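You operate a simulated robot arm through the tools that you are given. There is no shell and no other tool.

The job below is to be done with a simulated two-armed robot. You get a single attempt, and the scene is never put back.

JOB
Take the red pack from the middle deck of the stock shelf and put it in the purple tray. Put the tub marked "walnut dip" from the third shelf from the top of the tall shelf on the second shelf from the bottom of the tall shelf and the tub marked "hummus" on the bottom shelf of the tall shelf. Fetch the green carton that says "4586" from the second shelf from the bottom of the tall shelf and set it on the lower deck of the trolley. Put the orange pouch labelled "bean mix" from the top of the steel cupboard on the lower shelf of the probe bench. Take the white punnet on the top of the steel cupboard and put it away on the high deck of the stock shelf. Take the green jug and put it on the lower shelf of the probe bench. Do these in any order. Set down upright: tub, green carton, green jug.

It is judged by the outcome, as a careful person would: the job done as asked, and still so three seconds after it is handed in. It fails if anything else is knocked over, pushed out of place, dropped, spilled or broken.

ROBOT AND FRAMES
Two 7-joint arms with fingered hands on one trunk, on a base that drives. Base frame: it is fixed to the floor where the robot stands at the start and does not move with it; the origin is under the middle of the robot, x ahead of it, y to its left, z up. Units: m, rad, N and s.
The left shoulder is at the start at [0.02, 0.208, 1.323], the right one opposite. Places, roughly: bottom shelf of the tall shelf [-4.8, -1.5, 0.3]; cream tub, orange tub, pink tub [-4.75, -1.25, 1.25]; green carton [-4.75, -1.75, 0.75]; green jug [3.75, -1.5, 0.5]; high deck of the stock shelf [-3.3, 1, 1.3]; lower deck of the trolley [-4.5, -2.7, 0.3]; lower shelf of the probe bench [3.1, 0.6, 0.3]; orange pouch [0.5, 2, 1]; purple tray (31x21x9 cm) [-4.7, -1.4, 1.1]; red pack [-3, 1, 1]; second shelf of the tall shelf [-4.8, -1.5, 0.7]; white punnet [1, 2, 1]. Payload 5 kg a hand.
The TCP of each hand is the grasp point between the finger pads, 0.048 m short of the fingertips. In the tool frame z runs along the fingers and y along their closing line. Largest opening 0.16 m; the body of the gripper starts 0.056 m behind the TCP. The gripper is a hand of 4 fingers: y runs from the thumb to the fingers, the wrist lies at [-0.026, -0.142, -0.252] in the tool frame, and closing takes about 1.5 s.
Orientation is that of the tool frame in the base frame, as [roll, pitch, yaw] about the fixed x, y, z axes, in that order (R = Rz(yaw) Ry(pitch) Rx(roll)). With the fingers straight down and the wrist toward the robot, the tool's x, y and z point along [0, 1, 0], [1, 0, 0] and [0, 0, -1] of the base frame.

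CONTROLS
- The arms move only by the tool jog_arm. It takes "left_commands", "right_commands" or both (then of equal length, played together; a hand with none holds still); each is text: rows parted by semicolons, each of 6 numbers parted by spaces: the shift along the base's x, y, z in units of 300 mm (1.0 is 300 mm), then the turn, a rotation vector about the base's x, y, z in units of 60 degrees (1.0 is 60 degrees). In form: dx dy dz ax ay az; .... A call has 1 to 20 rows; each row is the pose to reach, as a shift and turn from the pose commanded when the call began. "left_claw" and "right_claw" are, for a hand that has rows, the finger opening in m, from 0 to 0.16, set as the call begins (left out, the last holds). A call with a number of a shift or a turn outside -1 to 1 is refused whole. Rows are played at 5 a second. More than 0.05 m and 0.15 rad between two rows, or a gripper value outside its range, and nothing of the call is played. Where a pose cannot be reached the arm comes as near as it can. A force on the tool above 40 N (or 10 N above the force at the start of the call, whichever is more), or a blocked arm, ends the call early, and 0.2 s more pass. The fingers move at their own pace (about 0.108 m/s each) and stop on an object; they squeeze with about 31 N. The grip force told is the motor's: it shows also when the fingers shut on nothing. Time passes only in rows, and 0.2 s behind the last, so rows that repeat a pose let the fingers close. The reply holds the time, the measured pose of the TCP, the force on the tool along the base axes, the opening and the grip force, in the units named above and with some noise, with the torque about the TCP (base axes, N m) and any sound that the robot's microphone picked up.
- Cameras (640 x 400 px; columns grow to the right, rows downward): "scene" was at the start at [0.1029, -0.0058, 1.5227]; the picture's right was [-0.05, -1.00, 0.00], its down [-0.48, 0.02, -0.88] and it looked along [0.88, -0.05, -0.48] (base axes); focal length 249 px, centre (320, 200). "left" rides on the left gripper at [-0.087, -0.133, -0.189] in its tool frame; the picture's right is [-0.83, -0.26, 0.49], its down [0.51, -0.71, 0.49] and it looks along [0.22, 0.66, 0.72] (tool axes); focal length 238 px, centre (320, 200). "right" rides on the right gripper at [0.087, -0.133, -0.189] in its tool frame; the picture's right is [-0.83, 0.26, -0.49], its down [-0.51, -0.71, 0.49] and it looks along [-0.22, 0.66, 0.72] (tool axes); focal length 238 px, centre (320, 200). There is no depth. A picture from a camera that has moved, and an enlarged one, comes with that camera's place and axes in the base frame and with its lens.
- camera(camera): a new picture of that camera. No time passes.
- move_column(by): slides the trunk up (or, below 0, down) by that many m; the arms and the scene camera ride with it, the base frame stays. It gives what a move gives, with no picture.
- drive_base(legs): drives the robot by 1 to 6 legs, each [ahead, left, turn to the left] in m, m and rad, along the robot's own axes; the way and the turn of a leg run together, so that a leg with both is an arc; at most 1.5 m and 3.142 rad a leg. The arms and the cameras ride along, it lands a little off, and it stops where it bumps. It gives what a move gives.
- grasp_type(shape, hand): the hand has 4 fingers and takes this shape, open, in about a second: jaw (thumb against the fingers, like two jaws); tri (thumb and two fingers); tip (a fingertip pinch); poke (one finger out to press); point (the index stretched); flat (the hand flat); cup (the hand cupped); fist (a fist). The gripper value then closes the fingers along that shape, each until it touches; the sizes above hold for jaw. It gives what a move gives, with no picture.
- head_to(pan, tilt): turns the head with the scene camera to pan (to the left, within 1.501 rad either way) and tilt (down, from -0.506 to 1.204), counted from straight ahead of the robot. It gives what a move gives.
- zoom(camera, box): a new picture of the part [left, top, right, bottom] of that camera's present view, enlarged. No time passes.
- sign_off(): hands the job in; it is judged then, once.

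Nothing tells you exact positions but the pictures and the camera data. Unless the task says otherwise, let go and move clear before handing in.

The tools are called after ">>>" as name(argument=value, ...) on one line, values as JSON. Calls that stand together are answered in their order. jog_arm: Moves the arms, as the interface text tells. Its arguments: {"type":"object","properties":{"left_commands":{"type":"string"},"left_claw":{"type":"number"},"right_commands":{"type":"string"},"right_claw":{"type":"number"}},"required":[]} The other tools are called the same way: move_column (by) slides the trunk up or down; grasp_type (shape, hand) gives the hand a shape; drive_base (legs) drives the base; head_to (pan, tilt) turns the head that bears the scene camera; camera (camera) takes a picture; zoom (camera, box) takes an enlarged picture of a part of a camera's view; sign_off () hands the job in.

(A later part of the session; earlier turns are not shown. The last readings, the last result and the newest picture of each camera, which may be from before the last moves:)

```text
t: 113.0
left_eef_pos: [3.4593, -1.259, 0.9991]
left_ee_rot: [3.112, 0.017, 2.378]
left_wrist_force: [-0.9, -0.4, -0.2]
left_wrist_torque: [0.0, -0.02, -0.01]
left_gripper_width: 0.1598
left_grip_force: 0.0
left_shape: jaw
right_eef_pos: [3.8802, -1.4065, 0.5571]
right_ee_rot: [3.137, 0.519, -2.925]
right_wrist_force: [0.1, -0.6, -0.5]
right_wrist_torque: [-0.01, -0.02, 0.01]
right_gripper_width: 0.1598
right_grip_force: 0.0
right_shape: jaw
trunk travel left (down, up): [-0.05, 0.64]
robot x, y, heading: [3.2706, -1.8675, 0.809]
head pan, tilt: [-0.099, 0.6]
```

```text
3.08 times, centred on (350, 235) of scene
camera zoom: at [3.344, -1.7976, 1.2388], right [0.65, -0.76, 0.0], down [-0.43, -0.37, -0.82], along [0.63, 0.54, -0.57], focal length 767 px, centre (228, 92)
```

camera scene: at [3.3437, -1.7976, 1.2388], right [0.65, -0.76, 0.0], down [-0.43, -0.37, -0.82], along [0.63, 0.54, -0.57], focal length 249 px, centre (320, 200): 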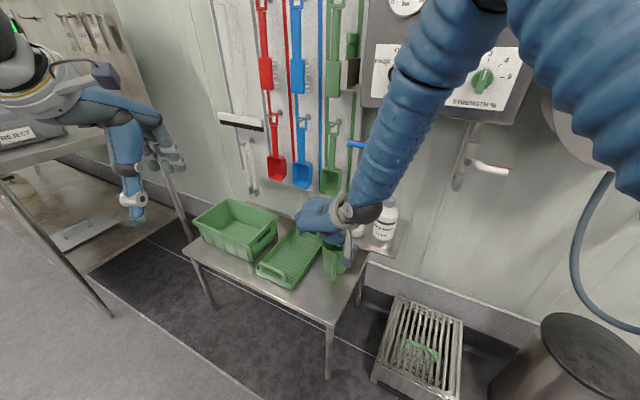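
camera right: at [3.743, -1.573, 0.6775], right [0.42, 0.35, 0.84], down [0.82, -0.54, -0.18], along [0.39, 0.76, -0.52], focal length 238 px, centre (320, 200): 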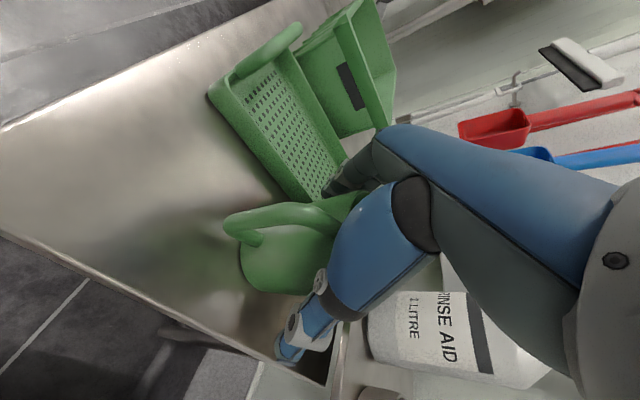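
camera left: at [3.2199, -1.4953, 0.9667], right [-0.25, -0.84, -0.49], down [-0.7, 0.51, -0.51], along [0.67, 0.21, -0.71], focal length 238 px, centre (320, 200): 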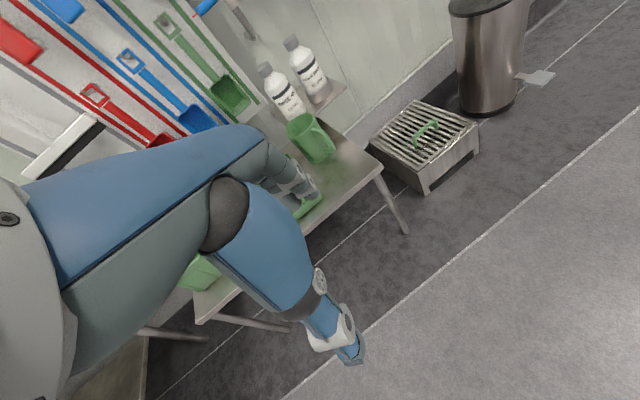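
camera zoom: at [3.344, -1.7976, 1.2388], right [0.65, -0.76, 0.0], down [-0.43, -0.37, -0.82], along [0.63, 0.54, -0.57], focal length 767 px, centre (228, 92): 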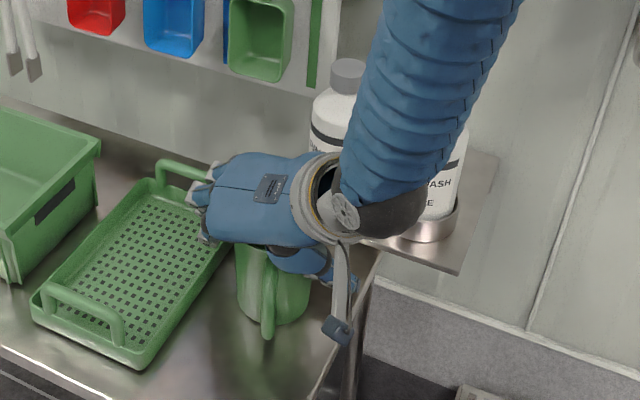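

The hand is around the jug with no contact. Closing now.

>>> jog_arm(right_commands="0 0 0 0 0 0; 0 0 0 0 0 0; 0 0 0 0 0 0; 0 0 0 0 0 0; 0 0 0 0 0 0; 0 0 0 0 0 0; 0 0 0 0 0 0; 0 0 0 0 0 0", right_claw=0.0)

>>> camera(camera="right")

>>> zoom(camera="scene", box=[270, 170, 430, 300])

```text
t: 114.8
left_eef_pos: [3.4592, -1.2576, 0.9977]
left_ee_rot: [3.112, 0.017, 2.375]
left_wrist_force: [0.3, 0.2, -0.2]
left_wrist_torque: [-0.02, 0.01, 0.01]
left_gripper_width: 0.1599
left_grip_force: 0.0
left_shape: jaw
right_eef_pos: [3.88, -1.4066, 0.5567]
right_ee_rot: [3.137, 0.519, -2.926]
right_wrist_force: [-0.5, -1.2, -0.2]
right_wrist_torque: [0.0, 0.02, 0.03]
right_gripper_width: 0.0845
right_grip_force: 31.5
right_shape: jaw
trunk travel left (down, up): [-0.05, 0.64]
robot x, y, heading: [3.269, -1.8621, 0.807]
head pan, tilt: [-0.099, 0.6]
```

```text
taken
camera right: at [3.7429, -1.5731, 0.6775], right [0.42, 0.35, 0.84], down [0.82, -0.54, -0.18], along [0.39, 0.76, -0.52], focal length 238 px, centre (320, 200)
```

right: 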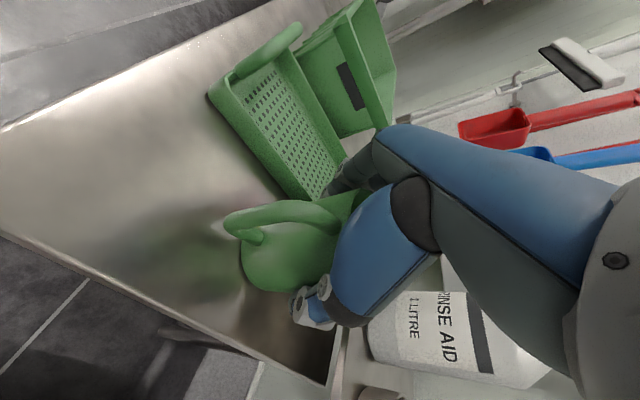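

```text
3.08 times, centred on (350, 235) of scene
camera zoom: at [3.3441, -1.7975, 1.2388], right [0.65, -0.76, 0.0], down [-0.43, -0.37, -0.82], along [0.63, 0.54, -0.57], focal length 767 px, centre (228, 92)
```

zoom: 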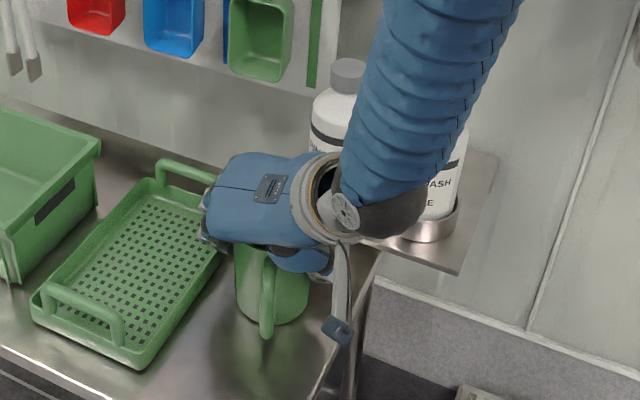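

The jug is gripped at 8.5 cm. Lift it a little, then draw it back away from the wall.

>>> jog_arm(right_commands="0 0 0.05 0 0 0; 0 0 0.12 0 0 0; 0 0 0.2 0 0 0; -0.1 -0.022 0.28 0 0 0; -0.22 -0.049 0.36 0 0 0; -0.35 -0.077 0.44 0 0 0; -0.48 -0.106 0.5 0 0 0; -0.62 -0.137 0.55 0 0 0; -0.76 -0.168 0.6 0 0 0; -0.76 -0.168 0.6 0 0 0")

>>> camera(camera="scene")

>>> camera(camera="right")

```text
t: 117.0
left_eef_pos: [3.4596, -1.2586, 0.9978]
left_ee_rot: [3.112, 0.016, 2.376]
left_wrist_force: [0.4, 0.6, 0.0]
left_wrist_torque: [0.0, 0.01, -0.01]
left_gripper_width: 0.16
left_grip_force: 0.1
left_shape: jaw
right_eef_pos: [3.653, -1.4588, 0.7361]
right_ee_rot: [3.139, 0.517, -2.925]
right_wrist_force: [0.3, -0.3, -1.1]
right_wrist_torque: [0.03, -0.01, 0.0]
right_gripper_width: 0.0844
right_grip_force: 31.1
right_shape: jaw
trunk travel left (down, up): [-0.05, 0.64]
robot x, y, heading: [3.2657, -1.862, 0.809]
head pan, tilt: [-0.099, 0.6]
```

```text
taken
camera scene: at [3.3444, -1.7974, 1.2387], right [0.65, -0.76, 0.0], down [-0.43, -0.37, -0.82], along [0.63, 0.54, -0.57], focal length 249 px, centre (320, 200)
```

scene: 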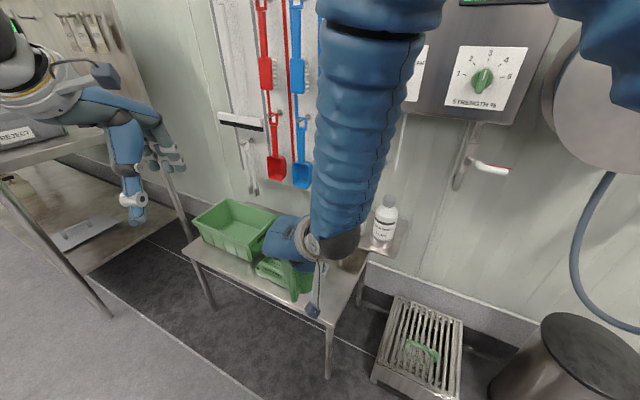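

```text
taken
camera right: at [3.5155, -1.6257, 0.8583], right [0.42, 0.35, 0.84], down [0.82, -0.54, -0.18], along [0.39, 0.76, -0.52], focal length 238 px, centre (320, 200)
```

right: 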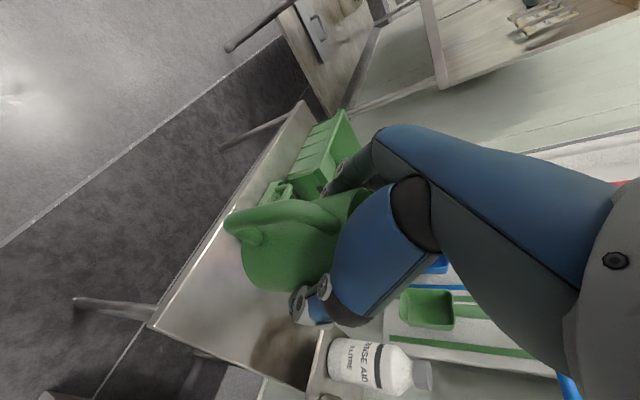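

The jug is held upright and light. I'll turn the hand 21° so the wrist will trail straight behind the jug at the bench, back away from the stand, and drive round to the bench front.

>>> jog_arm(right_commands="0 0 0.03 0 0 -0.12; 0 0 0.06 0 0 -0.24; 0 0 0.1 0 0 -0.35; 0 0 0.1 0 0 -0.35")

>>> drive_base(legs=[[-0.15, 0, 0], [0, 0, -0.59], [-0.7, 0.45, 0]])

>>> head_to(pan=0.3, tilt=0.5)

>>> camera(camera="scene")

>>> camera(camera="right")

```text
t: 118.0
left_eef_pos: [3.4576, -1.2566, 0.9988]
left_ee_rot: [3.111, 0.017, 2.378]
left_wrist_force: [-0.4, 0.2, -0.2]
left_wrist_torque: [0.0, 0.04, 0.01]
left_gripper_width: 0.1599
left_grip_force: 0.0
left_shape: jaw
right_eef_pos: [3.6527, -1.4575, 0.7653]
right_ee_rot: [3.138, 0.517, 2.991]
right_wrist_force: [-0.3, 0.6, -1.5]
right_wrist_torque: [0.01, 0.01, -0.01]
right_gripper_width: 0.0842
right_grip_force: 30.7
right_shape: jaw
trunk travel left (down, up): [-0.05, 0.64]
robot x, y, heading: [3.265, -1.8617, 0.816]
head pan, tilt: [-0.099, 0.6]
```

```text
t: 125.0
left_eef_pos: [2.8779, -1.283, 0.9975]
left_ee_rot: [3.111, 0.018, 1.778]
left_wrist_force: [0.0, 0.1, 0.1]
left_wrist_torque: [0.02, -0.04, 0.02]
left_gripper_width: 0.1598
left_grip_force: 0.1
left_shape: jaw
right_eef_pos: [2.9243, -1.5564, 0.7663]
right_ee_rot: [3.135, 0.519, 2.391]
right_wrist_force: [0.3, -0.3, -1.1]
right_wrist_torque: [-0.05, -0.04, -0.02]
right_gripper_width: 0.0841
right_grip_force: 30.9
right_shape: jaw
trunk travel left (down, up): [-0.05, 0.64]
robot x, y, heading: [2.3818, -1.6715, 0.208]
head pan, tilt: [-0.099, 0.6]
```

```text
t: 125.9
left_eef_pos: [2.8778, -1.2828, 0.9984]
left_ee_rot: [3.112, 0.018, 1.778]
left_wrist_force: [-0.4, 0.9, -0.3]
left_wrist_torque: [0.01, -0.03, 0.01]
left_gripper_width: 0.1599
left_grip_force: 0.1
left_shape: jaw
right_eef_pos: [2.9251, -1.557, 0.7665]
right_ee_rot: [3.139, 0.518, 2.394]
right_wrist_force: [0.1, -0.3, -0.6]
right_wrist_torque: [0.02, -0.07, -0.04]
right_gripper_width: 0.0844
right_grip_force: 30.6
right_shape: jaw
trunk travel left (down, up): [-0.05, 0.64]
robot x, y, heading: [2.3811, -1.6753, 0.212]
head pan, tilt: [0.3, 0.499]
```

```text
taken
camera scene: at [2.471, -1.6284, 1.2478], right [0.49, -0.87, 0.0], down [-0.42, -0.23, -0.88], along [0.77, 0.43, -0.48], focal length 249 px, centre (320, 200)
```

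scene: 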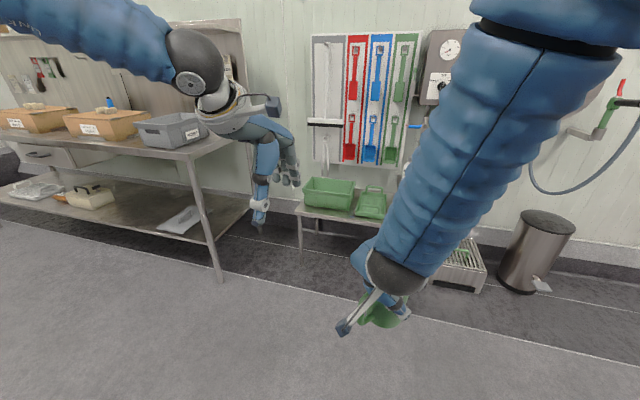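

```text
taken
camera right: at [2.7099, -1.54, 0.8872], right [0.53, -0.14, 0.84], down [0.02, -0.98, -0.18], along [0.85, 0.11, -0.52], focal length 238 px, centre (320, 200)
```

right: 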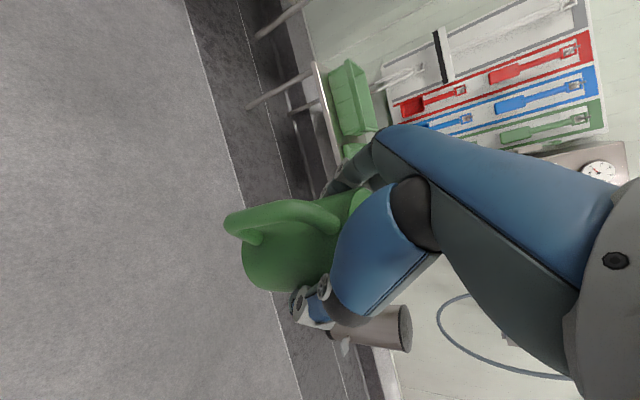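

Next I slide left along the bench front to the standoff for the jug's place, right of the drawer.

>>> drive_base(legs=[[-0.22, 0.9, 0.01], [0, 0.89, 0]])

>>> head_to(pan=0, tilt=0.6)

>>> camera(camera="scene")

```text
t: 134.9
left_eef_pos: [2.3029, 0.3909, 0.9988]
left_ee_rot: [3.111, 0.017, 1.775]
left_wrist_force: [0.3, 0.9, -0.7]
left_wrist_torque: [-0.02, -0.02, -0.01]
left_gripper_width: 0.1597
left_grip_force: 0.0
left_shape: jaw
right_eef_pos: [2.3497, 0.1158, 0.7666]
right_ee_rot: [3.135, 0.52, 2.388]
right_wrist_force: [0.1, 0.4, -1.4]
right_wrist_torque: [0.01, 0.01, -0.03]
right_gripper_width: 0.0842
right_grip_force: 30.9
right_shape: jaw
trunk travel left (down, up): [-0.05, 0.64]
robot x, y, heading: [1.8053, -0.0005, 0.207]
head pan, tilt: [0.3, 0.499]
```

```text
t: 135.7
left_eef_pos: [2.3043, 0.3906, 0.9989]
left_ee_rot: [3.113, 0.016, 1.776]
left_wrist_force: [-0.1, -0.4, 0.2]
left_wrist_torque: [0.04, -0.01, 0.0]
left_gripper_width: 0.16
left_grip_force: 0.0
left_shape: jaw
right_eef_pos: [2.3488, 0.1153, 0.7661]
right_ee_rot: [3.138, 0.519, 2.388]
right_wrist_force: [0.0, -0.4, -1.5]
right_wrist_torque: [0.02, -0.03, 0.02]
right_gripper_width: 0.084
right_grip_force: 30.5
right_shape: jaw
trunk travel left (down, up): [-0.05, 0.64]
robot x, y, heading: [1.8088, 0.0011, 0.21]
head pan, tilt: [0.0, 0.6]
```

```text
taken
camera scene: at [1.9026, 0.0196, 1.2388], right [0.21, -0.98, 0.0], down [-0.55, -0.12, -0.82], along [0.81, 0.17, -0.57], focal length 249 px, centre (320, 200)
```

scene: 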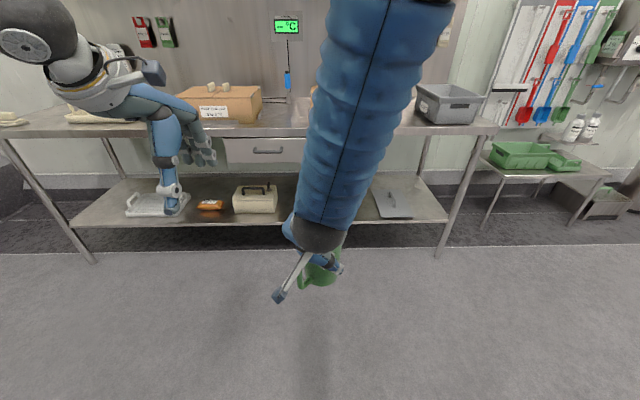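

The gap between the beige box and the flat tray is centred about 5 cm right of my axis. I'll lower the trunk fully and extend the right arm low and forward with the jug.

>>> move_column(by=-0.05)

>>> jog_arm(right_commands="0.095 -0.017 -0.1 0 0 0; 0.19 -0.033 -0.2 0 0 0; 0.285 -0.05 -0.3 0 0 0; 0.38 -0.067 -0.4 0 0 0; 0.475 -0.083 -0.5 0 0 0; 0.57 -0.1 -0.6 0 0 0; 0.667 -0.117 -0.7 0 0 0; 0.667 -0.117 -0.7 0 0 0")

>>> jog_arm(right_commands="0.105 -0.015 0 0 0 0; 0.21 -0.03 0 0 0 0; 0.315 -0.045 0 0 0 0; 0.42 -0.06 0 0 0 0; 0.42 -0.06 0 0 0 0")

>>> camera(camera="scene")

>>> camera(camera="right")

```text
t: 136.6
left_eef_pos: [2.3029, 0.3899, 0.9474]
left_ee_rot: [3.109, 0.018, 1.776]
left_wrist_force: [-0.5, -0.1, 1.0]
left_wrist_torque: [0.03, 0.01, 0.02]
left_gripper_width: 0.1601
left_grip_force: 0.1
left_shape: jaw
right_eef_pos: [2.3492, 0.1163, 0.7159]
right_ee_rot: [3.137, 0.519, 2.387]
right_wrist_force: [-0.3, -0.2, -1.1]
right_wrist_torque: [0.06, -0.02, 0.03]
right_gripper_width: 0.0843
right_grip_force: 31.2
right_shape: jaw
trunk travel left (down, up): [0.0, 0.69]
robot x, y, heading: [1.804, -0.0013, 0.211]
head pan, tilt: [0.0, 0.6]
```

```text
t: 138.4
left_eef_pos: [2.3033, 0.3905, 0.9483]
left_ee_rot: [3.11, 0.019, 1.775]
left_wrist_force: [0.5, 0.8, 0.6]
left_wrist_torque: [0.01, 0.03, 0.01]
left_gripper_width: 0.16
left_grip_force: 0.0
left_shape: jaw
right_eef_pos: [2.5488, 0.0785, 0.5065]
right_ee_rot: [3.137, 0.517, 2.389]
right_wrist_force: [0.5, -0.2, -1.5]
right_wrist_torque: [-0.01, -0.04, 0.01]
right_gripper_width: 0.084
right_grip_force: 30.7
right_shape: jaw
trunk travel left (down, up): [0.0, 0.69]
robot x, y, heading: [1.8075, -0.0032, 0.205]
head pan, tilt: [0.0, 0.6]
```

```text
t: 139.6
left_eef_pos: [2.3029, 0.3899, 0.947]
left_ee_rot: [3.112, 0.017, 1.775]
left_wrist_force: [0.8, -0.9, -0.3]
left_wrist_torque: [-0.01, 0.02, -0.05]
left_gripper_width: 0.1598
left_grip_force: 0.0
left_shape: jaw
right_eef_pos: [2.6751, 0.0629, 0.5076]
right_ee_rot: [3.138, 0.518, 2.388]
right_wrist_force: [0.9, 0.4, -0.4]
right_wrist_torque: [-0.02, 0.01, 0.05]
right_gripper_width: 0.084
right_grip_force: 30.8
right_shape: jaw
trunk travel left (down, up): [0.0, 0.69]
robot x, y, heading: [1.8068, -0.0028, 0.206]
head pan, tilt: [0.0, 0.6]
```

```text
taken
camera scene: at [1.9027, 0.0195, 1.1888], right [0.21, -0.98, 0.0], down [-0.55, -0.12, -0.82], along [0.81, 0.17, -0.57], focal length 249 px, centre (320, 200)
```

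scene: 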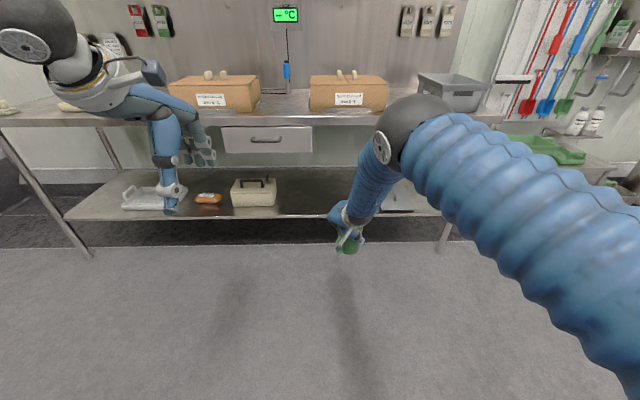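

```text
taken
camera right: at [2.4609, 0.0806, 0.6282], right [0.53, -0.14, 0.84], down [0.02, -0.98, -0.18], along [0.85, 0.11, -0.52], focal length 238 px, centre (320, 200)
```

right: 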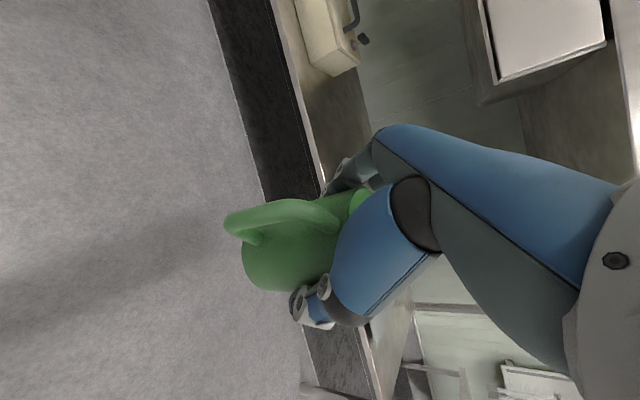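

The arm's geometry is fine: the wrist stays outside the bench edge. I'll shift left 6 cm and drive in partway, then check.

>>> drive_base(legs=[[0, 0.06, 0.01], [0.28, 0, 0]])

>>> camera(camera="scene")

>>> camera(camera="right")

```text
t: 142.2
left_eef_pos: [2.5594, 0.5176, 0.9477]
left_ee_rot: [3.112, 0.019, 1.791]
left_wrist_force: [0.0, 0.8, -0.3]
left_wrist_torque: [0.0, 0.03, -0.02]
left_gripper_width: 0.1601
left_grip_force: 0.0
left_shape: jaw
right_eef_pos: [2.9369, 0.1974, 0.5057]
right_ee_rot: [3.14, 0.519, 2.406]
right_wrist_force: [0.5, 0.3, -1.5]
right_wrist_torque: [0.06, -0.02, 0.0]
right_gripper_width: 0.0839
right_grip_force: 31.2
right_shape: jaw
trunk travel left (down, up): [0.0, 0.69]
robot x, y, heading: [2.0675, 0.12, 0.224]
head pan, tilt: [0.0, 0.6]
```

```text
taken
camera scene: at [2.1649, 0.1408, 1.1886], right [0.22, -0.97, 0.0], down [-0.55, -0.13, -0.82], along [0.8, 0.18, -0.57], focal length 249 px, centre (320, 200)
```

scene: 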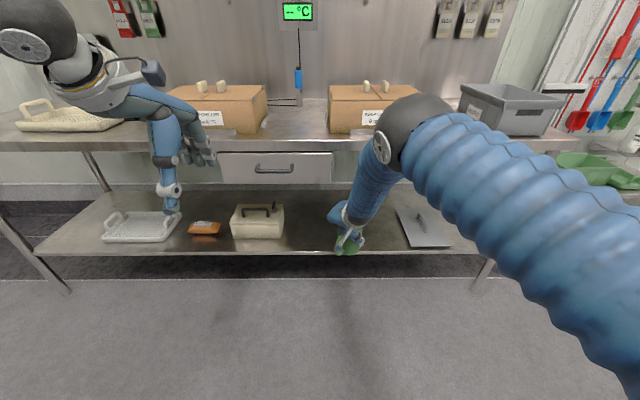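

```text
taken
camera right: at [2.7214, 0.2108, 0.6275], right [0.53, -0.13, 0.84], down [0.03, -0.98, -0.18], along [0.85, 0.12, -0.52], focal length 238 px, centre (320, 200)
```

right: 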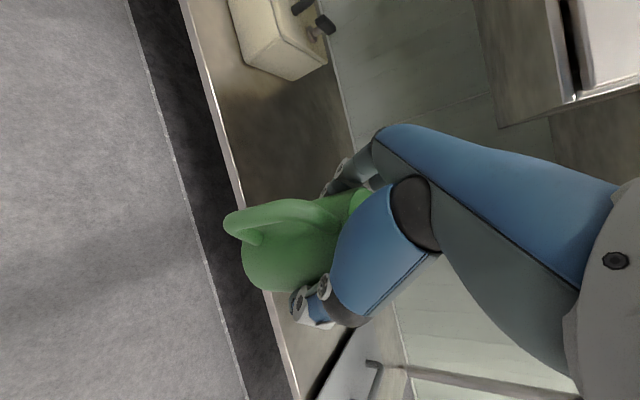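

The jug is centred in the gap. Driving in the last 17 cm, then lowering.

>>> drive_base(legs=[[0.17, 0, 0]])

>>> camera(camera="right")

>>> camera(camera="scene")

```text
t: 143.6
left_eef_pos: [2.7224, 0.5535, 0.9474]
left_ee_rot: [3.113, 0.017, 1.788]
left_wrist_force: [0.4, 0.7, 0.7]
left_wrist_torque: [-0.01, 0.08, -0.01]
left_gripper_width: 0.1602
left_grip_force: 0.0
left_shape: jaw
right_eef_pos: [3.0973, 0.2308, 0.5068]
right_ee_rot: [3.139, 0.518, 2.403]
right_wrist_force: [0.2, 0.3, -2.7]
right_wrist_torque: [-0.02, 0.0, -0.03]
right_gripper_width: 0.0839
right_grip_force: 30.8
right_shape: jaw
trunk travel left (down, up): [0.0, 0.69]
robot x, y, heading: [2.2265, 0.1542, 0.223]
head pan, tilt: [0.0, 0.6]
```

```text
taken
camera right: at [2.8828, 0.2452, 0.627], right [0.53, -0.13, 0.84], down [0.03, -0.98, -0.18], along [0.85, 0.12, -0.52], focal length 238 px, centre (320, 200)
```

right: 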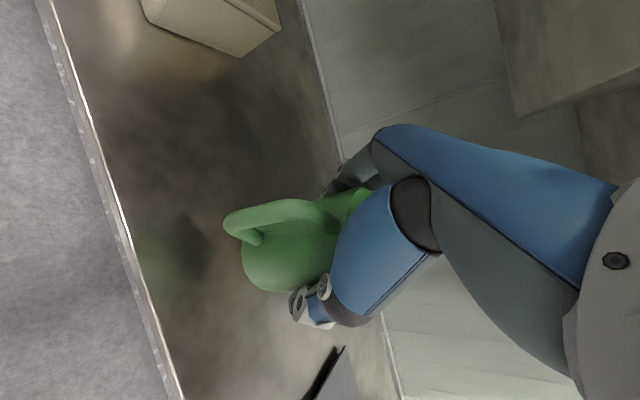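

```text
taken
camera scene: at [2.3264, 0.1771, 1.1886], right [0.22, -0.98, 0.0], down [-0.55, -0.12, -0.82], along [0.8, 0.18, -0.57], focal length 249 px, centre (320, 200)
```

scene: 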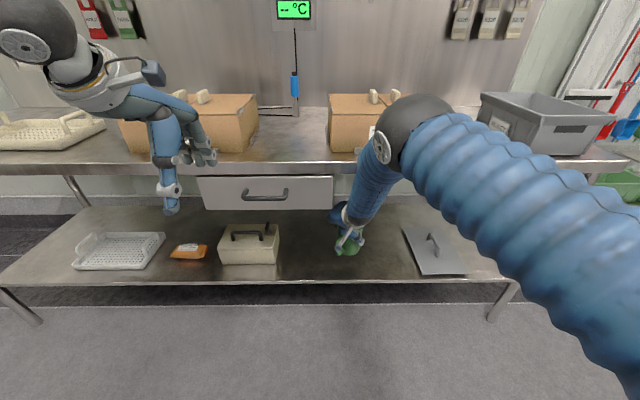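

The jug is ~11 cm inside the shelf edge. Lowering in steps to find the contact gently.

>>> jog_arm(right_commands="0 0 -0.06 0 0 0; 0 0 -0.12 0 0 0; 0 0 -0.17 0 0 0; 0 0 -0.2 0 0 0; 0 0 -0.2 0 0 0")

>>> jog_arm(right_commands="0 0 -0.01 0 0 0; 0 0 -0.02 0 0 0; 0 0 -0.02 0 0 0")

>>> zoom(camera="scene", box=[290, 180, 420, 290])

>>> camera(camera="right")

```text
t: 144.8
left_eef_pos: [2.7226, 0.553, 0.9474]
left_ee_rot: [3.113, 0.017, 1.789]
left_wrist_force: [-0.4, -0.1, 1.1]
left_wrist_torque: [0.02, 0.01, 0.01]
left_gripper_width: 0.1598
left_grip_force: 0.1
left_shape: jaw
right_eef_pos: [3.0954, 0.2306, 0.4474]
right_ee_rot: [3.14, 0.519, 2.404]
right_wrist_force: [0.4, 0.4, -0.9]
right_wrist_torque: [0.02, 0.0, 0.02]
right_gripper_width: 0.084
right_grip_force: 31.2
right_shape: jaw
trunk travel left (down, up): [0.0, 0.69]
robot x, y, heading: [2.2269, 0.1571, 0.22]
head pan, tilt: [0.0, 0.6]
```

```text
t: 145.6
left_eef_pos: [2.7213, 0.5534, 0.9483]
left_ee_rot: [3.113, 0.018, 1.789]
left_wrist_force: [0.6, 0.5, -0.2]
left_wrist_torque: [0.0, -0.01, -0.01]
left_gripper_width: 0.1599
left_grip_force: 0.1
left_shape: jaw
right_eef_pos: [3.0973, 0.2309, 0.4408]
right_ee_rot: [3.14, 0.518, 2.403]
right_wrist_force: [-0.5, 0.2, -2.1]
right_wrist_torque: [-0.01, -0.03, 0.0]
right_gripper_width: 0.0842
right_grip_force: 31.1
right_shape: jaw
trunk travel left (down, up): [0.0, 0.69]
robot x, y, heading: [2.2271, 0.1557, 0.223]
head pan, tilt: [0.0, 0.6]
```

```text
3.64 times, centred on (355, 235) of scene
camera zoom: at [2.3255, 0.1768, 1.1888], right [0.22, -0.98, 0.0], down [-0.55, -0.12, -0.82], along [0.8, 0.18, -0.57], focal length 907 px, centre (193, 73)
```

zoom: 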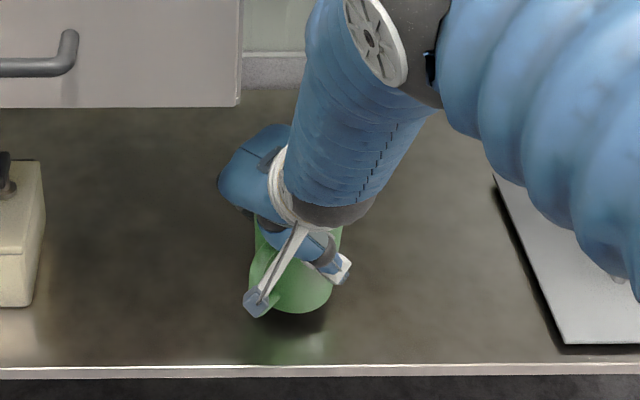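

```text
taken
camera right: at [2.8819, 0.2448, 0.5615], right [0.53, -0.14, 0.84], down [0.03, -0.98, -0.18], along [0.85, 0.12, -0.52], focal length 238 px, centre (320, 200)
```

right: 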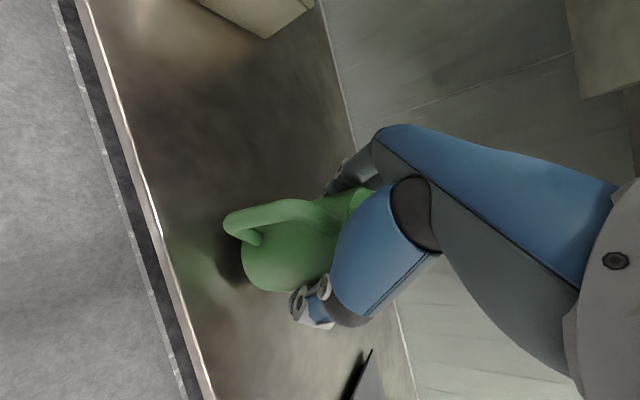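

>>> jog_arm(right_commands="0 0 -0.01 0 0 0; 0 0 -0.02 0 0 0; 0 0 -0.03 0 0 0; 0 0 -0.03 0 0 0")

>>> camera(camera="right")

```text
t: 146.6
left_eef_pos: [2.7214, 0.5538, 0.9467]
left_ee_rot: [3.113, 0.018, 1.788]
left_wrist_force: [0.4, -0.3, 0.1]
left_wrist_torque: [-0.04, -0.01, -0.03]
left_gripper_width: 0.16
left_grip_force: 0.0
left_shape: jaw
right_eef_pos: [3.0957, 0.2296, 0.4318]
right_ee_rot: [3.139, 0.518, 2.403]
right_wrist_force: [0.3, 0.7, -0.5]
right_wrist_torque: [0.0, 0.03, 0.03]
right_gripper_width: 0.0842
right_grip_force: 31.1
right_shape: jaw
trunk travel left (down, up): [0.0, 0.69]
robot x, y, heading: [2.2274, 0.1554, 0.221]
head pan, tilt: [0.0, 0.6]
```

```text
taken
camera right: at [2.8823, 0.2449, 0.5528], right [0.53, -0.14, 0.84], down [0.03, -0.98, -0.18], along [0.85, 0.12, -0.52], focal length 238 px, centre (320, 200)
```

right: 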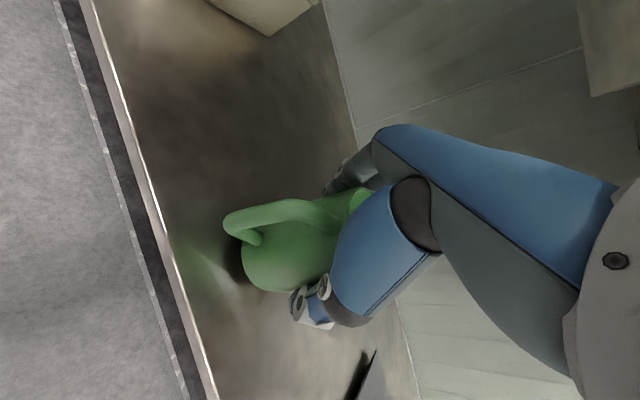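

>>> jog_arm(right_commands="0 0 -0.01 0 0 0; 0 0 -0.02 0 0 0; 0 0 -0.03 0 0 0; 0 0 -0.03 0 0 0")

```text
t: 147.6
left_eef_pos: [2.7222, 0.5538, 0.9477]
left_ee_rot: [3.113, 0.017, 1.788]
left_wrist_force: [1.1, 0.4, 0.7]
left_wrist_torque: [0.03, 0.01, 0.0]
left_gripper_width: 0.1598
left_grip_force: 0.1
left_shape: jaw
right_eef_pos: [3.0976, 0.2318, 0.4227]
right_ee_rot: [3.139, 0.519, 2.406]
right_wrist_force: [-0.5, 0.1, -0.5]
right_wrist_torque: [0.01, -0.02, -0.01]
right_gripper_width: 0.0837
right_grip_force: 31.6
right_shape: jaw
trunk travel left (down, up): [0.0, 0.69]
robot x, y, heading: [2.2267, 0.1574, 0.222]
head pan, tilt: [0.0, 0.6]
```

>>> jog_arm(right_commands="0 0 -0.01 0 0 0; 0 0 -0.02 0 0 0; 0 0 -0.02 0 0 0")

>>> zoom(camera="scene", box=[290, 180, 420, 290])

```text
t: 148.4
left_eef_pos: [2.7214, 0.5524, 0.9469]
left_ee_rot: [3.111, 0.016, 1.789]
left_wrist_force: [-0.8, -1.3, 1.0]
left_wrist_torque: [0.01, 0.0, 0.0]
left_gripper_width: 0.1596
left_grip_force: 0.0
left_shape: jaw
right_eef_pos: [3.0985, 0.2292, 0.4176]
right_ee_rot: [3.137, 0.519, 2.403]
right_wrist_force: [1.3, -0.2, 1.9]
right_wrist_torque: [0.02, -0.03, -0.04]
right_gripper_width: 0.084
right_grip_force: 31.4
right_shape: jaw
trunk travel left (down, up): [0.0, 0.69]
robot x, y, heading: [2.2294, 0.1578, 0.224]
head pan, tilt: [0.0, 0.6]
```

```text
3.64 times, centred on (355, 235) of scene
camera zoom: at [2.3254, 0.1768, 1.1888], right [0.22, -0.98, 0.0], down [-0.55, -0.12, -0.82], along [0.8, 0.18, -0.57], focal length 907 px, centre (193, 73)
```

zoom: 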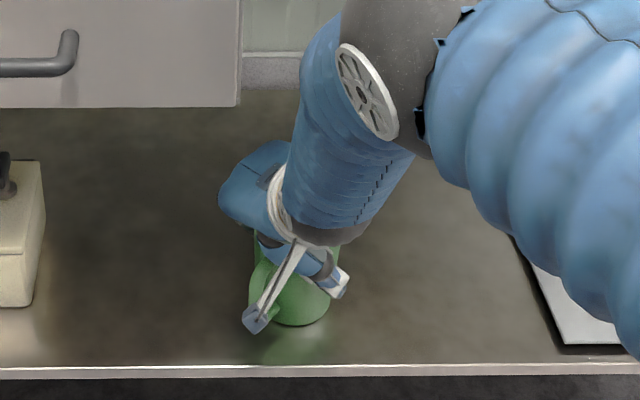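

>>> jog_arm(right_commands="0 0 -0.008 0 0 0; 0 0 -0.008 0 0 0")

```text
t: 149.0
left_eef_pos: [2.7208, 0.5518, 0.9492]
left_ee_rot: [3.112, 0.017, 1.788]
left_wrist_force: [-0.8, -0.3, -0.3]
left_wrist_torque: [-0.02, 0.01, 0.03]
left_gripper_width: 0.16
left_grip_force: 0.0
left_shape: jaw
right_eef_pos: [3.0984, 0.2295, 0.4157]
right_ee_rot: [3.137, 0.521, 2.402]
right_wrist_force: [0.0, -0.6, 8.5]
right_wrist_torque: [0.12, -0.18, -0.09]
right_gripper_width: 0.0841
right_grip_force: 30.9
right_shape: jaw
trunk travel left (down, up): [0.0, 0.69]
robot x, y, heading: [2.2276, 0.1559, 0.223]
head pan, tilt: [0.0, 0.6]
```

The jug is resting on the shelf (8 N). Opening the hand now.

>>> jog_arm(right_commands="0 0 0 0 0 0; 0 0 0 0 0 0; 0 0 0 0 0 0; 0 0 0 0 0 0; 0 0 0 0 0 0; 0 0 0 0 0 0", right_claw=0.16)

>>> camera(camera="right")

>>> zoom(camera="scene", box=[290, 180, 420, 290])

```text
t: 150.4
left_eef_pos: [2.7215, 0.5525, 0.9472]
left_ee_rot: [3.112, 0.017, 1.789]
left_wrist_force: [-0.7, -0.1, 0.0]
left_wrist_torque: [-0.01, 0.02, 0.0]
left_gripper_width: 0.16
left_grip_force: 0.1
left_shape: jaw
right_eef_pos: [3.0973, 0.2293, 0.4134]
right_ee_rot: [3.138, 0.518, 2.403]
right_wrist_force: [0.4, 0.3, 0.4]
right_wrist_torque: [-0.05, 0.01, 0.01]
right_gripper_width: 0.1596
right_grip_force: 0.1
right_shape: jaw
trunk travel left (down, up): [0.0, 0.69]
robot x, y, heading: [2.2282, 0.1571, 0.226]
head pan, tilt: [0.0, 0.6]
```

```text
taken
camera right: at [2.8825, 0.2446, 0.535], right [0.53, -0.14, 0.84], down [0.03, -0.98, -0.18], along [0.85, 0.12, -0.52], focal length 238 px, centre (320, 200)
```

right: 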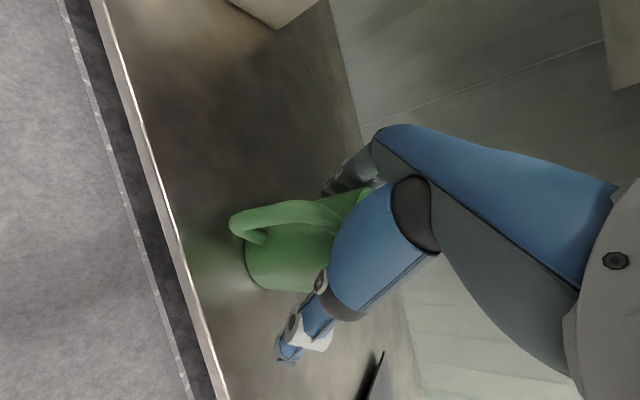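

```text
3.64 times, centred on (355, 235) of scene
camera zoom: at [2.3255, 0.1768, 1.1888], right [0.22, -0.98, 0.0], down [-0.55, -0.12, -0.82], along [0.8, 0.18, -0.57], focal length 907 px, centre (193, 73)
```

zoom: 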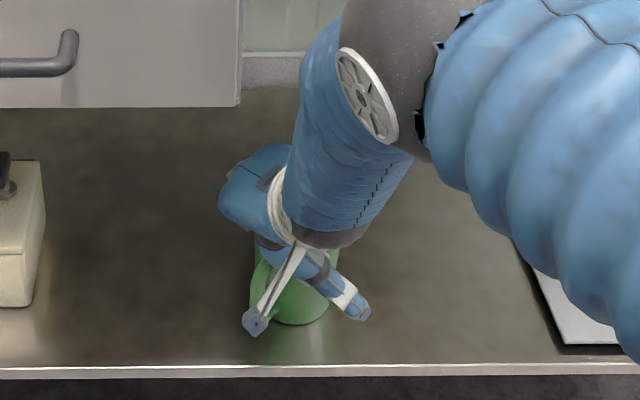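

The jug stands by itself. I'll withdraw along the finger axis (up and back), then back out.

>>> jog_arm(right_commands="-0.04 0.037 0.095 0 0 0; -0.083 0.076 0.195 0 0 0; -0.125 0.115 0.295 0 0 0; -0.167 0.153 0.392 0 0 0; -0.209 0.191 0.49 0 0 0; -0.209 0.191 0.49 0 0 0", right_claw=0.16)

>>> camera(camera="right")

>>> zoom(camera="scene", box=[260, 150, 420, 290])

```text
t: 151.4
left_eef_pos: [2.7213, 0.5517, 0.9479]
left_ee_rot: [3.112, 0.018, 1.787]
left_wrist_force: [-0.7, 0.3, 0.4]
left_wrist_torque: [-0.04, -0.04, 0.01]
left_gripper_width: 0.1599
left_grip_force: 0.1
left_shape: jaw
right_eef_pos: [3.0464, 0.265, 0.5238]
right_ee_rot: [-3.134, 0.516, 2.394]
right_wrist_force: [-0.9, 1.0, -0.2]
right_wrist_torque: [-0.1, -0.11, -0.01]
right_gripper_width: 0.16
right_grip_force: 0.1
right_shape: jaw
trunk travel left (down, up): [0.0, 0.69]
robot x, y, heading: [2.2276, 0.1573, 0.217]
head pan, tilt: [0.0, 0.6]
stopped in row 5 (right hand): the force on the tool passed its limit at 58 N (the readings are from after the stop); the commanded pose is now the measured one
```

```text
taken
camera right: at [2.8332, 0.2837, 0.6458], right [0.53, -0.14, 0.83], down [0.01, -0.99, -0.17], along [0.84, 0.1, -0.52], focal length 238 px, centre (320, 200)
```

right: 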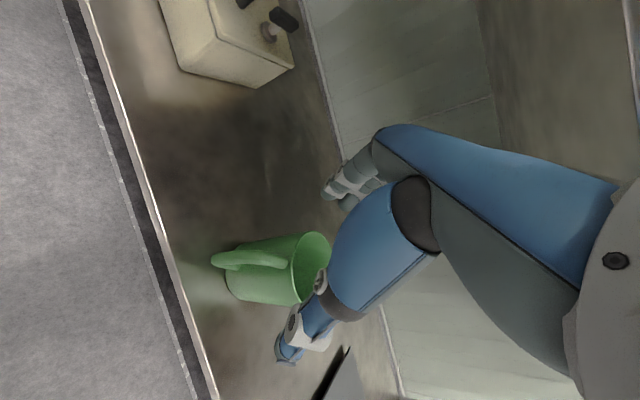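

```text
2.86 times, centred on (340, 220) of scene
camera zoom: at [2.3248, 0.1765, 1.1889], right [0.22, -0.98, 0.0], down [-0.55, -0.12, -0.83], along [0.81, 0.18, -0.56], focal length 712 px, centre (263, 143)
```

zoom: 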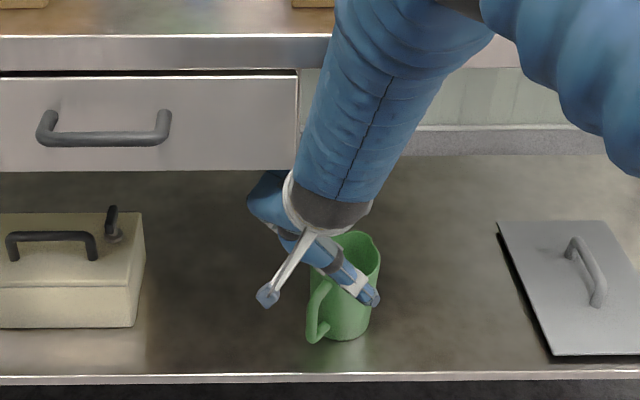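

The jug stands upright, but the knuckles met the drawer's underside while rising; the force is zero now. The fingers clear the jug's rim, so I'll back straight out slowly.

>>> drive_base(legs=[[-0.12, -0.01, 0]])

>>> camera(camera="right")

>>> camera(camera="scene")

```text
t: 152.7
left_eef_pos: [2.6073, 0.516, 0.948]
left_ee_rot: [3.112, 0.016, 1.786]
left_wrist_force: [-1.3, 0.2, 0.2]
left_wrist_torque: [0.04, -0.07, 0.02]
left_gripper_width: 0.1598
left_grip_force: 0.2
left_shape: jaw
right_eef_pos: [2.9335, 0.2279, 0.5246]
right_ee_rot: [-3.137, 0.517, 2.392]
right_wrist_force: [-0.4, -0.3, 1.6]
right_wrist_torque: [0.05, 0.0, 0.02]
right_gripper_width: 0.1601
right_grip_force: 0.0
right_shape: jaw
trunk travel left (down, up): [0.0, 0.69]
robot x, y, heading: [2.111, 0.1197, 0.216]
head pan, tilt: [0.0, 0.6]
```

```text
taken
camera right: at [2.7195, 0.2472, 0.6466], right [0.53, -0.14, 0.83], down [0.01, -0.98, -0.17], along [0.85, 0.1, -0.52], focal length 238 px, centre (320, 200)
```

right: 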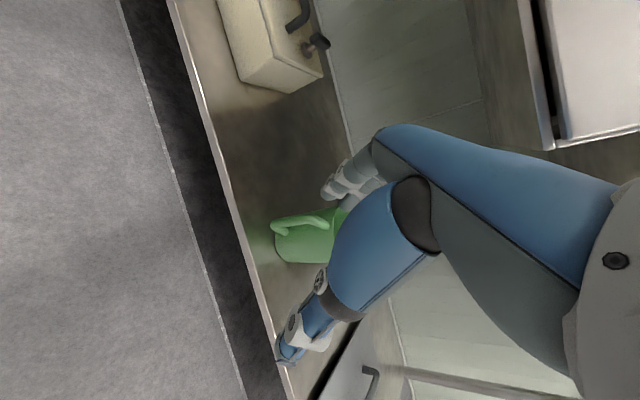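

```text
taken
camera scene: at [2.2101, 0.1405, 1.1889], right [0.22, -0.98, 0.0], down [-0.55, -0.12, -0.83], along [0.81, 0.18, -0.56], focal length 249 px, centre (320, 200)
```

scene: 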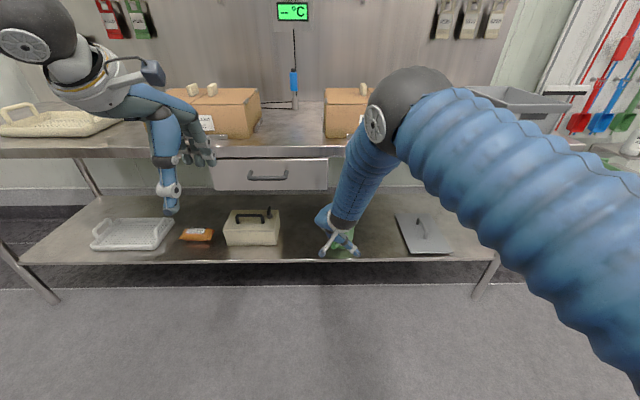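

>>> drive_base(legs=[[-0.5, 0, 0]])

>>> camera(camera="right")

>>> camera(camera="scene")

```text
t: 155.5
left_eef_pos: [2.1387, 0.4125, 0.949]
left_ee_rot: [3.113, 0.019, 1.785]
left_wrist_force: [0.0, 0.2, 0.4]
left_wrist_torque: [0.05, -0.03, -0.01]
left_gripper_width: 0.16
left_grip_force: 0.0
left_shape: jaw
right_eef_pos: [2.4645, 0.1254, 0.5244]
right_ee_rot: [-3.135, 0.519, 2.393]
right_wrist_force: [0.1, 0.2, 0.6]
right_wrist_torque: [-0.02, 0.0, -0.01]
right_gripper_width: 0.16
right_grip_force: 0.1
right_shape: jaw
trunk travel left (down, up): [0.0, 0.69]
robot x, y, heading: [1.6461, 0.0179, 0.213]
head pan, tilt: [0.0, 0.6]
```

```text
taken
camera right: at [2.2509, 0.1438, 0.6462], right [0.53, -0.14, 0.83], down [0.01, -0.98, -0.17], along [0.85, 0.1, -0.52], focal length 238 px, centre (320, 200)
```

right: 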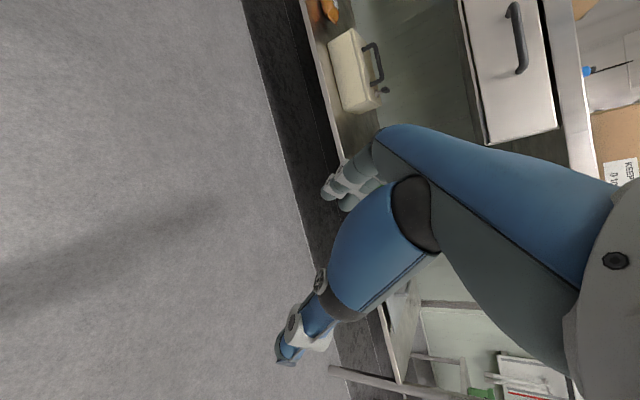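

```text
taken
camera scene: at [1.7417, 0.0371, 1.1888], right [0.22, -0.98, 0.0], down [-0.55, -0.12, -0.83], along [0.81, 0.18, -0.56], focal length 249 px, centre (320, 200)
```

scene: 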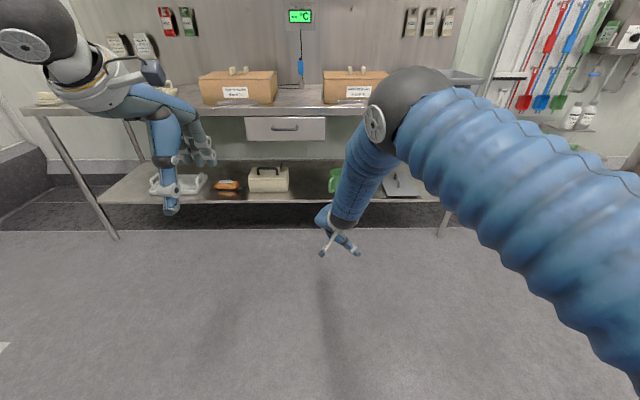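

The jug is standing on the shelf. I'll bring the right hand back to a neutral fingers-down pose and then verify.

>>> jog_arm(right_commands="-0.08 -0.018 0.1 0.042 0.046 0; -0.16 -0.035 0.2 0.085 0.092 0; -0.24 -0.053 0.3 0.127 0.137 0; -0.32 -0.07 0.4 0.17 0.183 0; -0.4 -0.088 0.5 0.212 0.229 0; -0.48 -0.105 0.6 0.255 0.275 0; -0.56 -0.123 0.7 0.297 0.32 0; -0.65 -0.14 0.8 0.34 0.366 0; -0.65 -0.14 0.8 0.34 0.366 0")

>>> jog_arm(right_commands="0 0 0.05 0 0 -0.12; 0 0 0.1 0 0 -0.24; 0 0 0.15 0 0 -0.36; 0 0 0.2 0 0 -0.48; 0 0 0.25 0 0 -0.58; 0 0 0.25 0 0 -0.58")

>>> camera(camera="scene")

>>> zoom(camera="scene", box=[90, 130, 460, 260])

```text
t: 157.5
left_eef_pos: [2.1382, 0.4129, 0.9479]
left_ee_rot: [3.112, 0.018, 1.787]
left_wrist_force: [0.2, -0.1, -0.2]
left_wrist_torque: [-0.04, 0.02, -0.01]
left_gripper_width: 0.1599
left_grip_force: 0.1
left_shape: jaw
right_eef_pos: [2.2694, 0.0807, 0.7642]
right_ee_rot: [-3.135, -0.008, 2.392]
right_wrist_force: [-0.2, 0.0, 0.2]
right_wrist_torque: [-0.02, 0.01, 0.02]
right_gripper_width: 0.1603
right_grip_force: 0.0
right_shape: jaw
trunk travel left (down, up): [0.0, 0.69]
robot x, y, heading: [1.6438, 0.0196, 0.214]
head pan, tilt: [0.0, 0.6]
```

```text
t: 158.9
left_eef_pos: [2.1391, 0.4116, 0.9488]
left_ee_rot: [3.112, 0.017, 1.785]
left_wrist_force: [0.3, 0.0, -0.2]
left_wrist_torque: [-0.01, 0.02, -0.03]
left_gripper_width: 0.1598
left_grip_force: 0.0
left_shape: jaw
right_eef_pos: [2.2693, 0.0832, 0.8391]
right_ee_rot: [-3.135, -0.004, 1.785]
right_wrist_force: [0.1, -0.8, 0.9]
right_wrist_torque: [-0.02, 0.02, 0.01]
right_gripper_width: 0.1597
right_grip_force: 0.0
right_shape: jaw
trunk travel left (down, up): [0.0, 0.69]
robot x, y, heading: [1.6451, 0.0151, 0.211]
head pan, tilt: [0.0, 0.6]
```

```text
taken
camera scene: at [1.7422, 0.037, 1.1887], right [0.22, -0.98, 0.0], down [-0.55, -0.12, -0.82], along [0.81, 0.18, -0.57], focal length 249 px, centre (320, 200)
```

scene: 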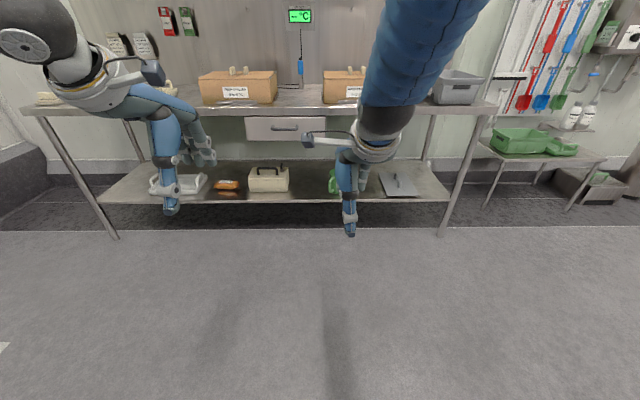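

```text
1.73 times, centred on (275, 195) of scene
camera zoom: at [1.7422, 0.037, 1.1887], right [0.22, -0.98, 0.0], down [-0.55, -0.12, -0.82], along [0.81, 0.18, -0.57], focal length 431 px, centre (398, 209)
```

zoom: 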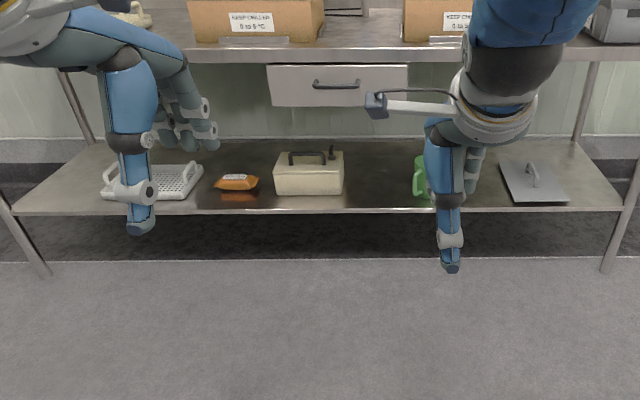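

Both items are on the probe bench's lower shelf. Now the punnet: raise the trunk and return to the cupboard.

>>> move_column(by=0.325)

>>> drive_base(legs=[[-0.2, 0, 0], [0, 0, 1.36], [0.6, 0.65, 0], [0.25, 0, 0]])

>>> camera(camera="scene")

>>> camera(camera="right")

```text
t: 162.1
left_eef_pos: [2.139, 0.4116, 1.2728]
left_ee_rot: [3.113, 0.016, 1.784]
left_wrist_force: [-0.4, 0.1, -0.1]
left_wrist_torque: [-0.01, 0.03, 0.03]
left_gripper_width: 0.1601
left_grip_force: 0.0
left_shape: jaw
right_eef_pos: [2.2689, 0.0826, 1.1637]
right_ee_rot: [-3.133, -0.004, 1.783]
right_wrist_force: [-0.1, -0.7, -0.2]
right_wrist_torque: [-0.04, -0.01, 0.01]
right_gripper_width: 0.1596
right_grip_force: 0.1
right_shape: jaw
trunk travel left (down, up): [-0.325, 0.365]
robot x, y, heading: [1.6462, 0.0157, 0.215]
head pan, tilt: [0.0, 0.6]
```

```text
t: 172.8
left_eef_pos: [0.4878, 1.3831, 1.273]
left_ee_rot: [3.111, 0.016, -3.119]
left_wrist_force: [-0.3, 1.5, -0.5]
left_wrist_torque: [-0.05, 0.0, 0.0]
left_gripper_width: 0.1599
left_grip_force: 0.1
left_shape: jaw
right_eef_pos: [0.8347, 1.4478, 1.1628]
right_ee_rot: [-3.134, -0.006, -3.118]
right_wrist_force: [0.2, 0.1, -0.8]
right_wrist_torque: [-0.09, 0.03, 0.01]
right_gripper_width: 0.1599
right_grip_force: 0.1
right_shape: jaw
trunk travel left (down, up): [-0.325, 0.365]
robot x, y, heading: [0.7773, 0.8179, 1.597]
head pan, tilt: [0.0, 0.6]
```

```text
taken
camera scene: at [0.7794, 0.9195, 1.5137], right [1.0, 0.03, 0.0], down [0.01, -0.57, -0.82], along [-0.02, 0.82, -0.57], focal length 249 px, centre (320, 200)
```

scene: 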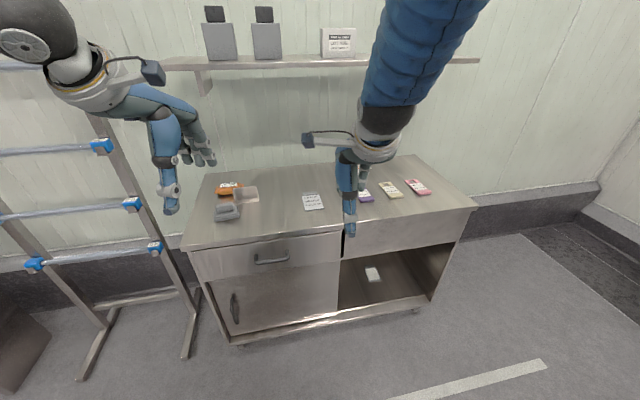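

```text
taken
camera right: at [0.7523, 1.3143, 1.3538], right [0.83, 0.28, 0.48], down [0.52, -0.7, -0.49], along [0.2, 0.65, -0.73], focal length 238 px, centre (320, 200)
```

right: 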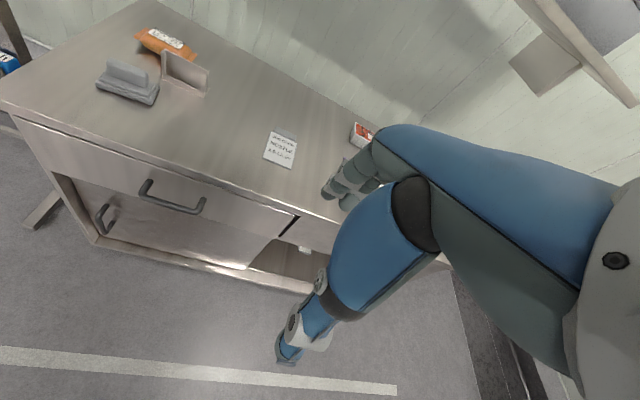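

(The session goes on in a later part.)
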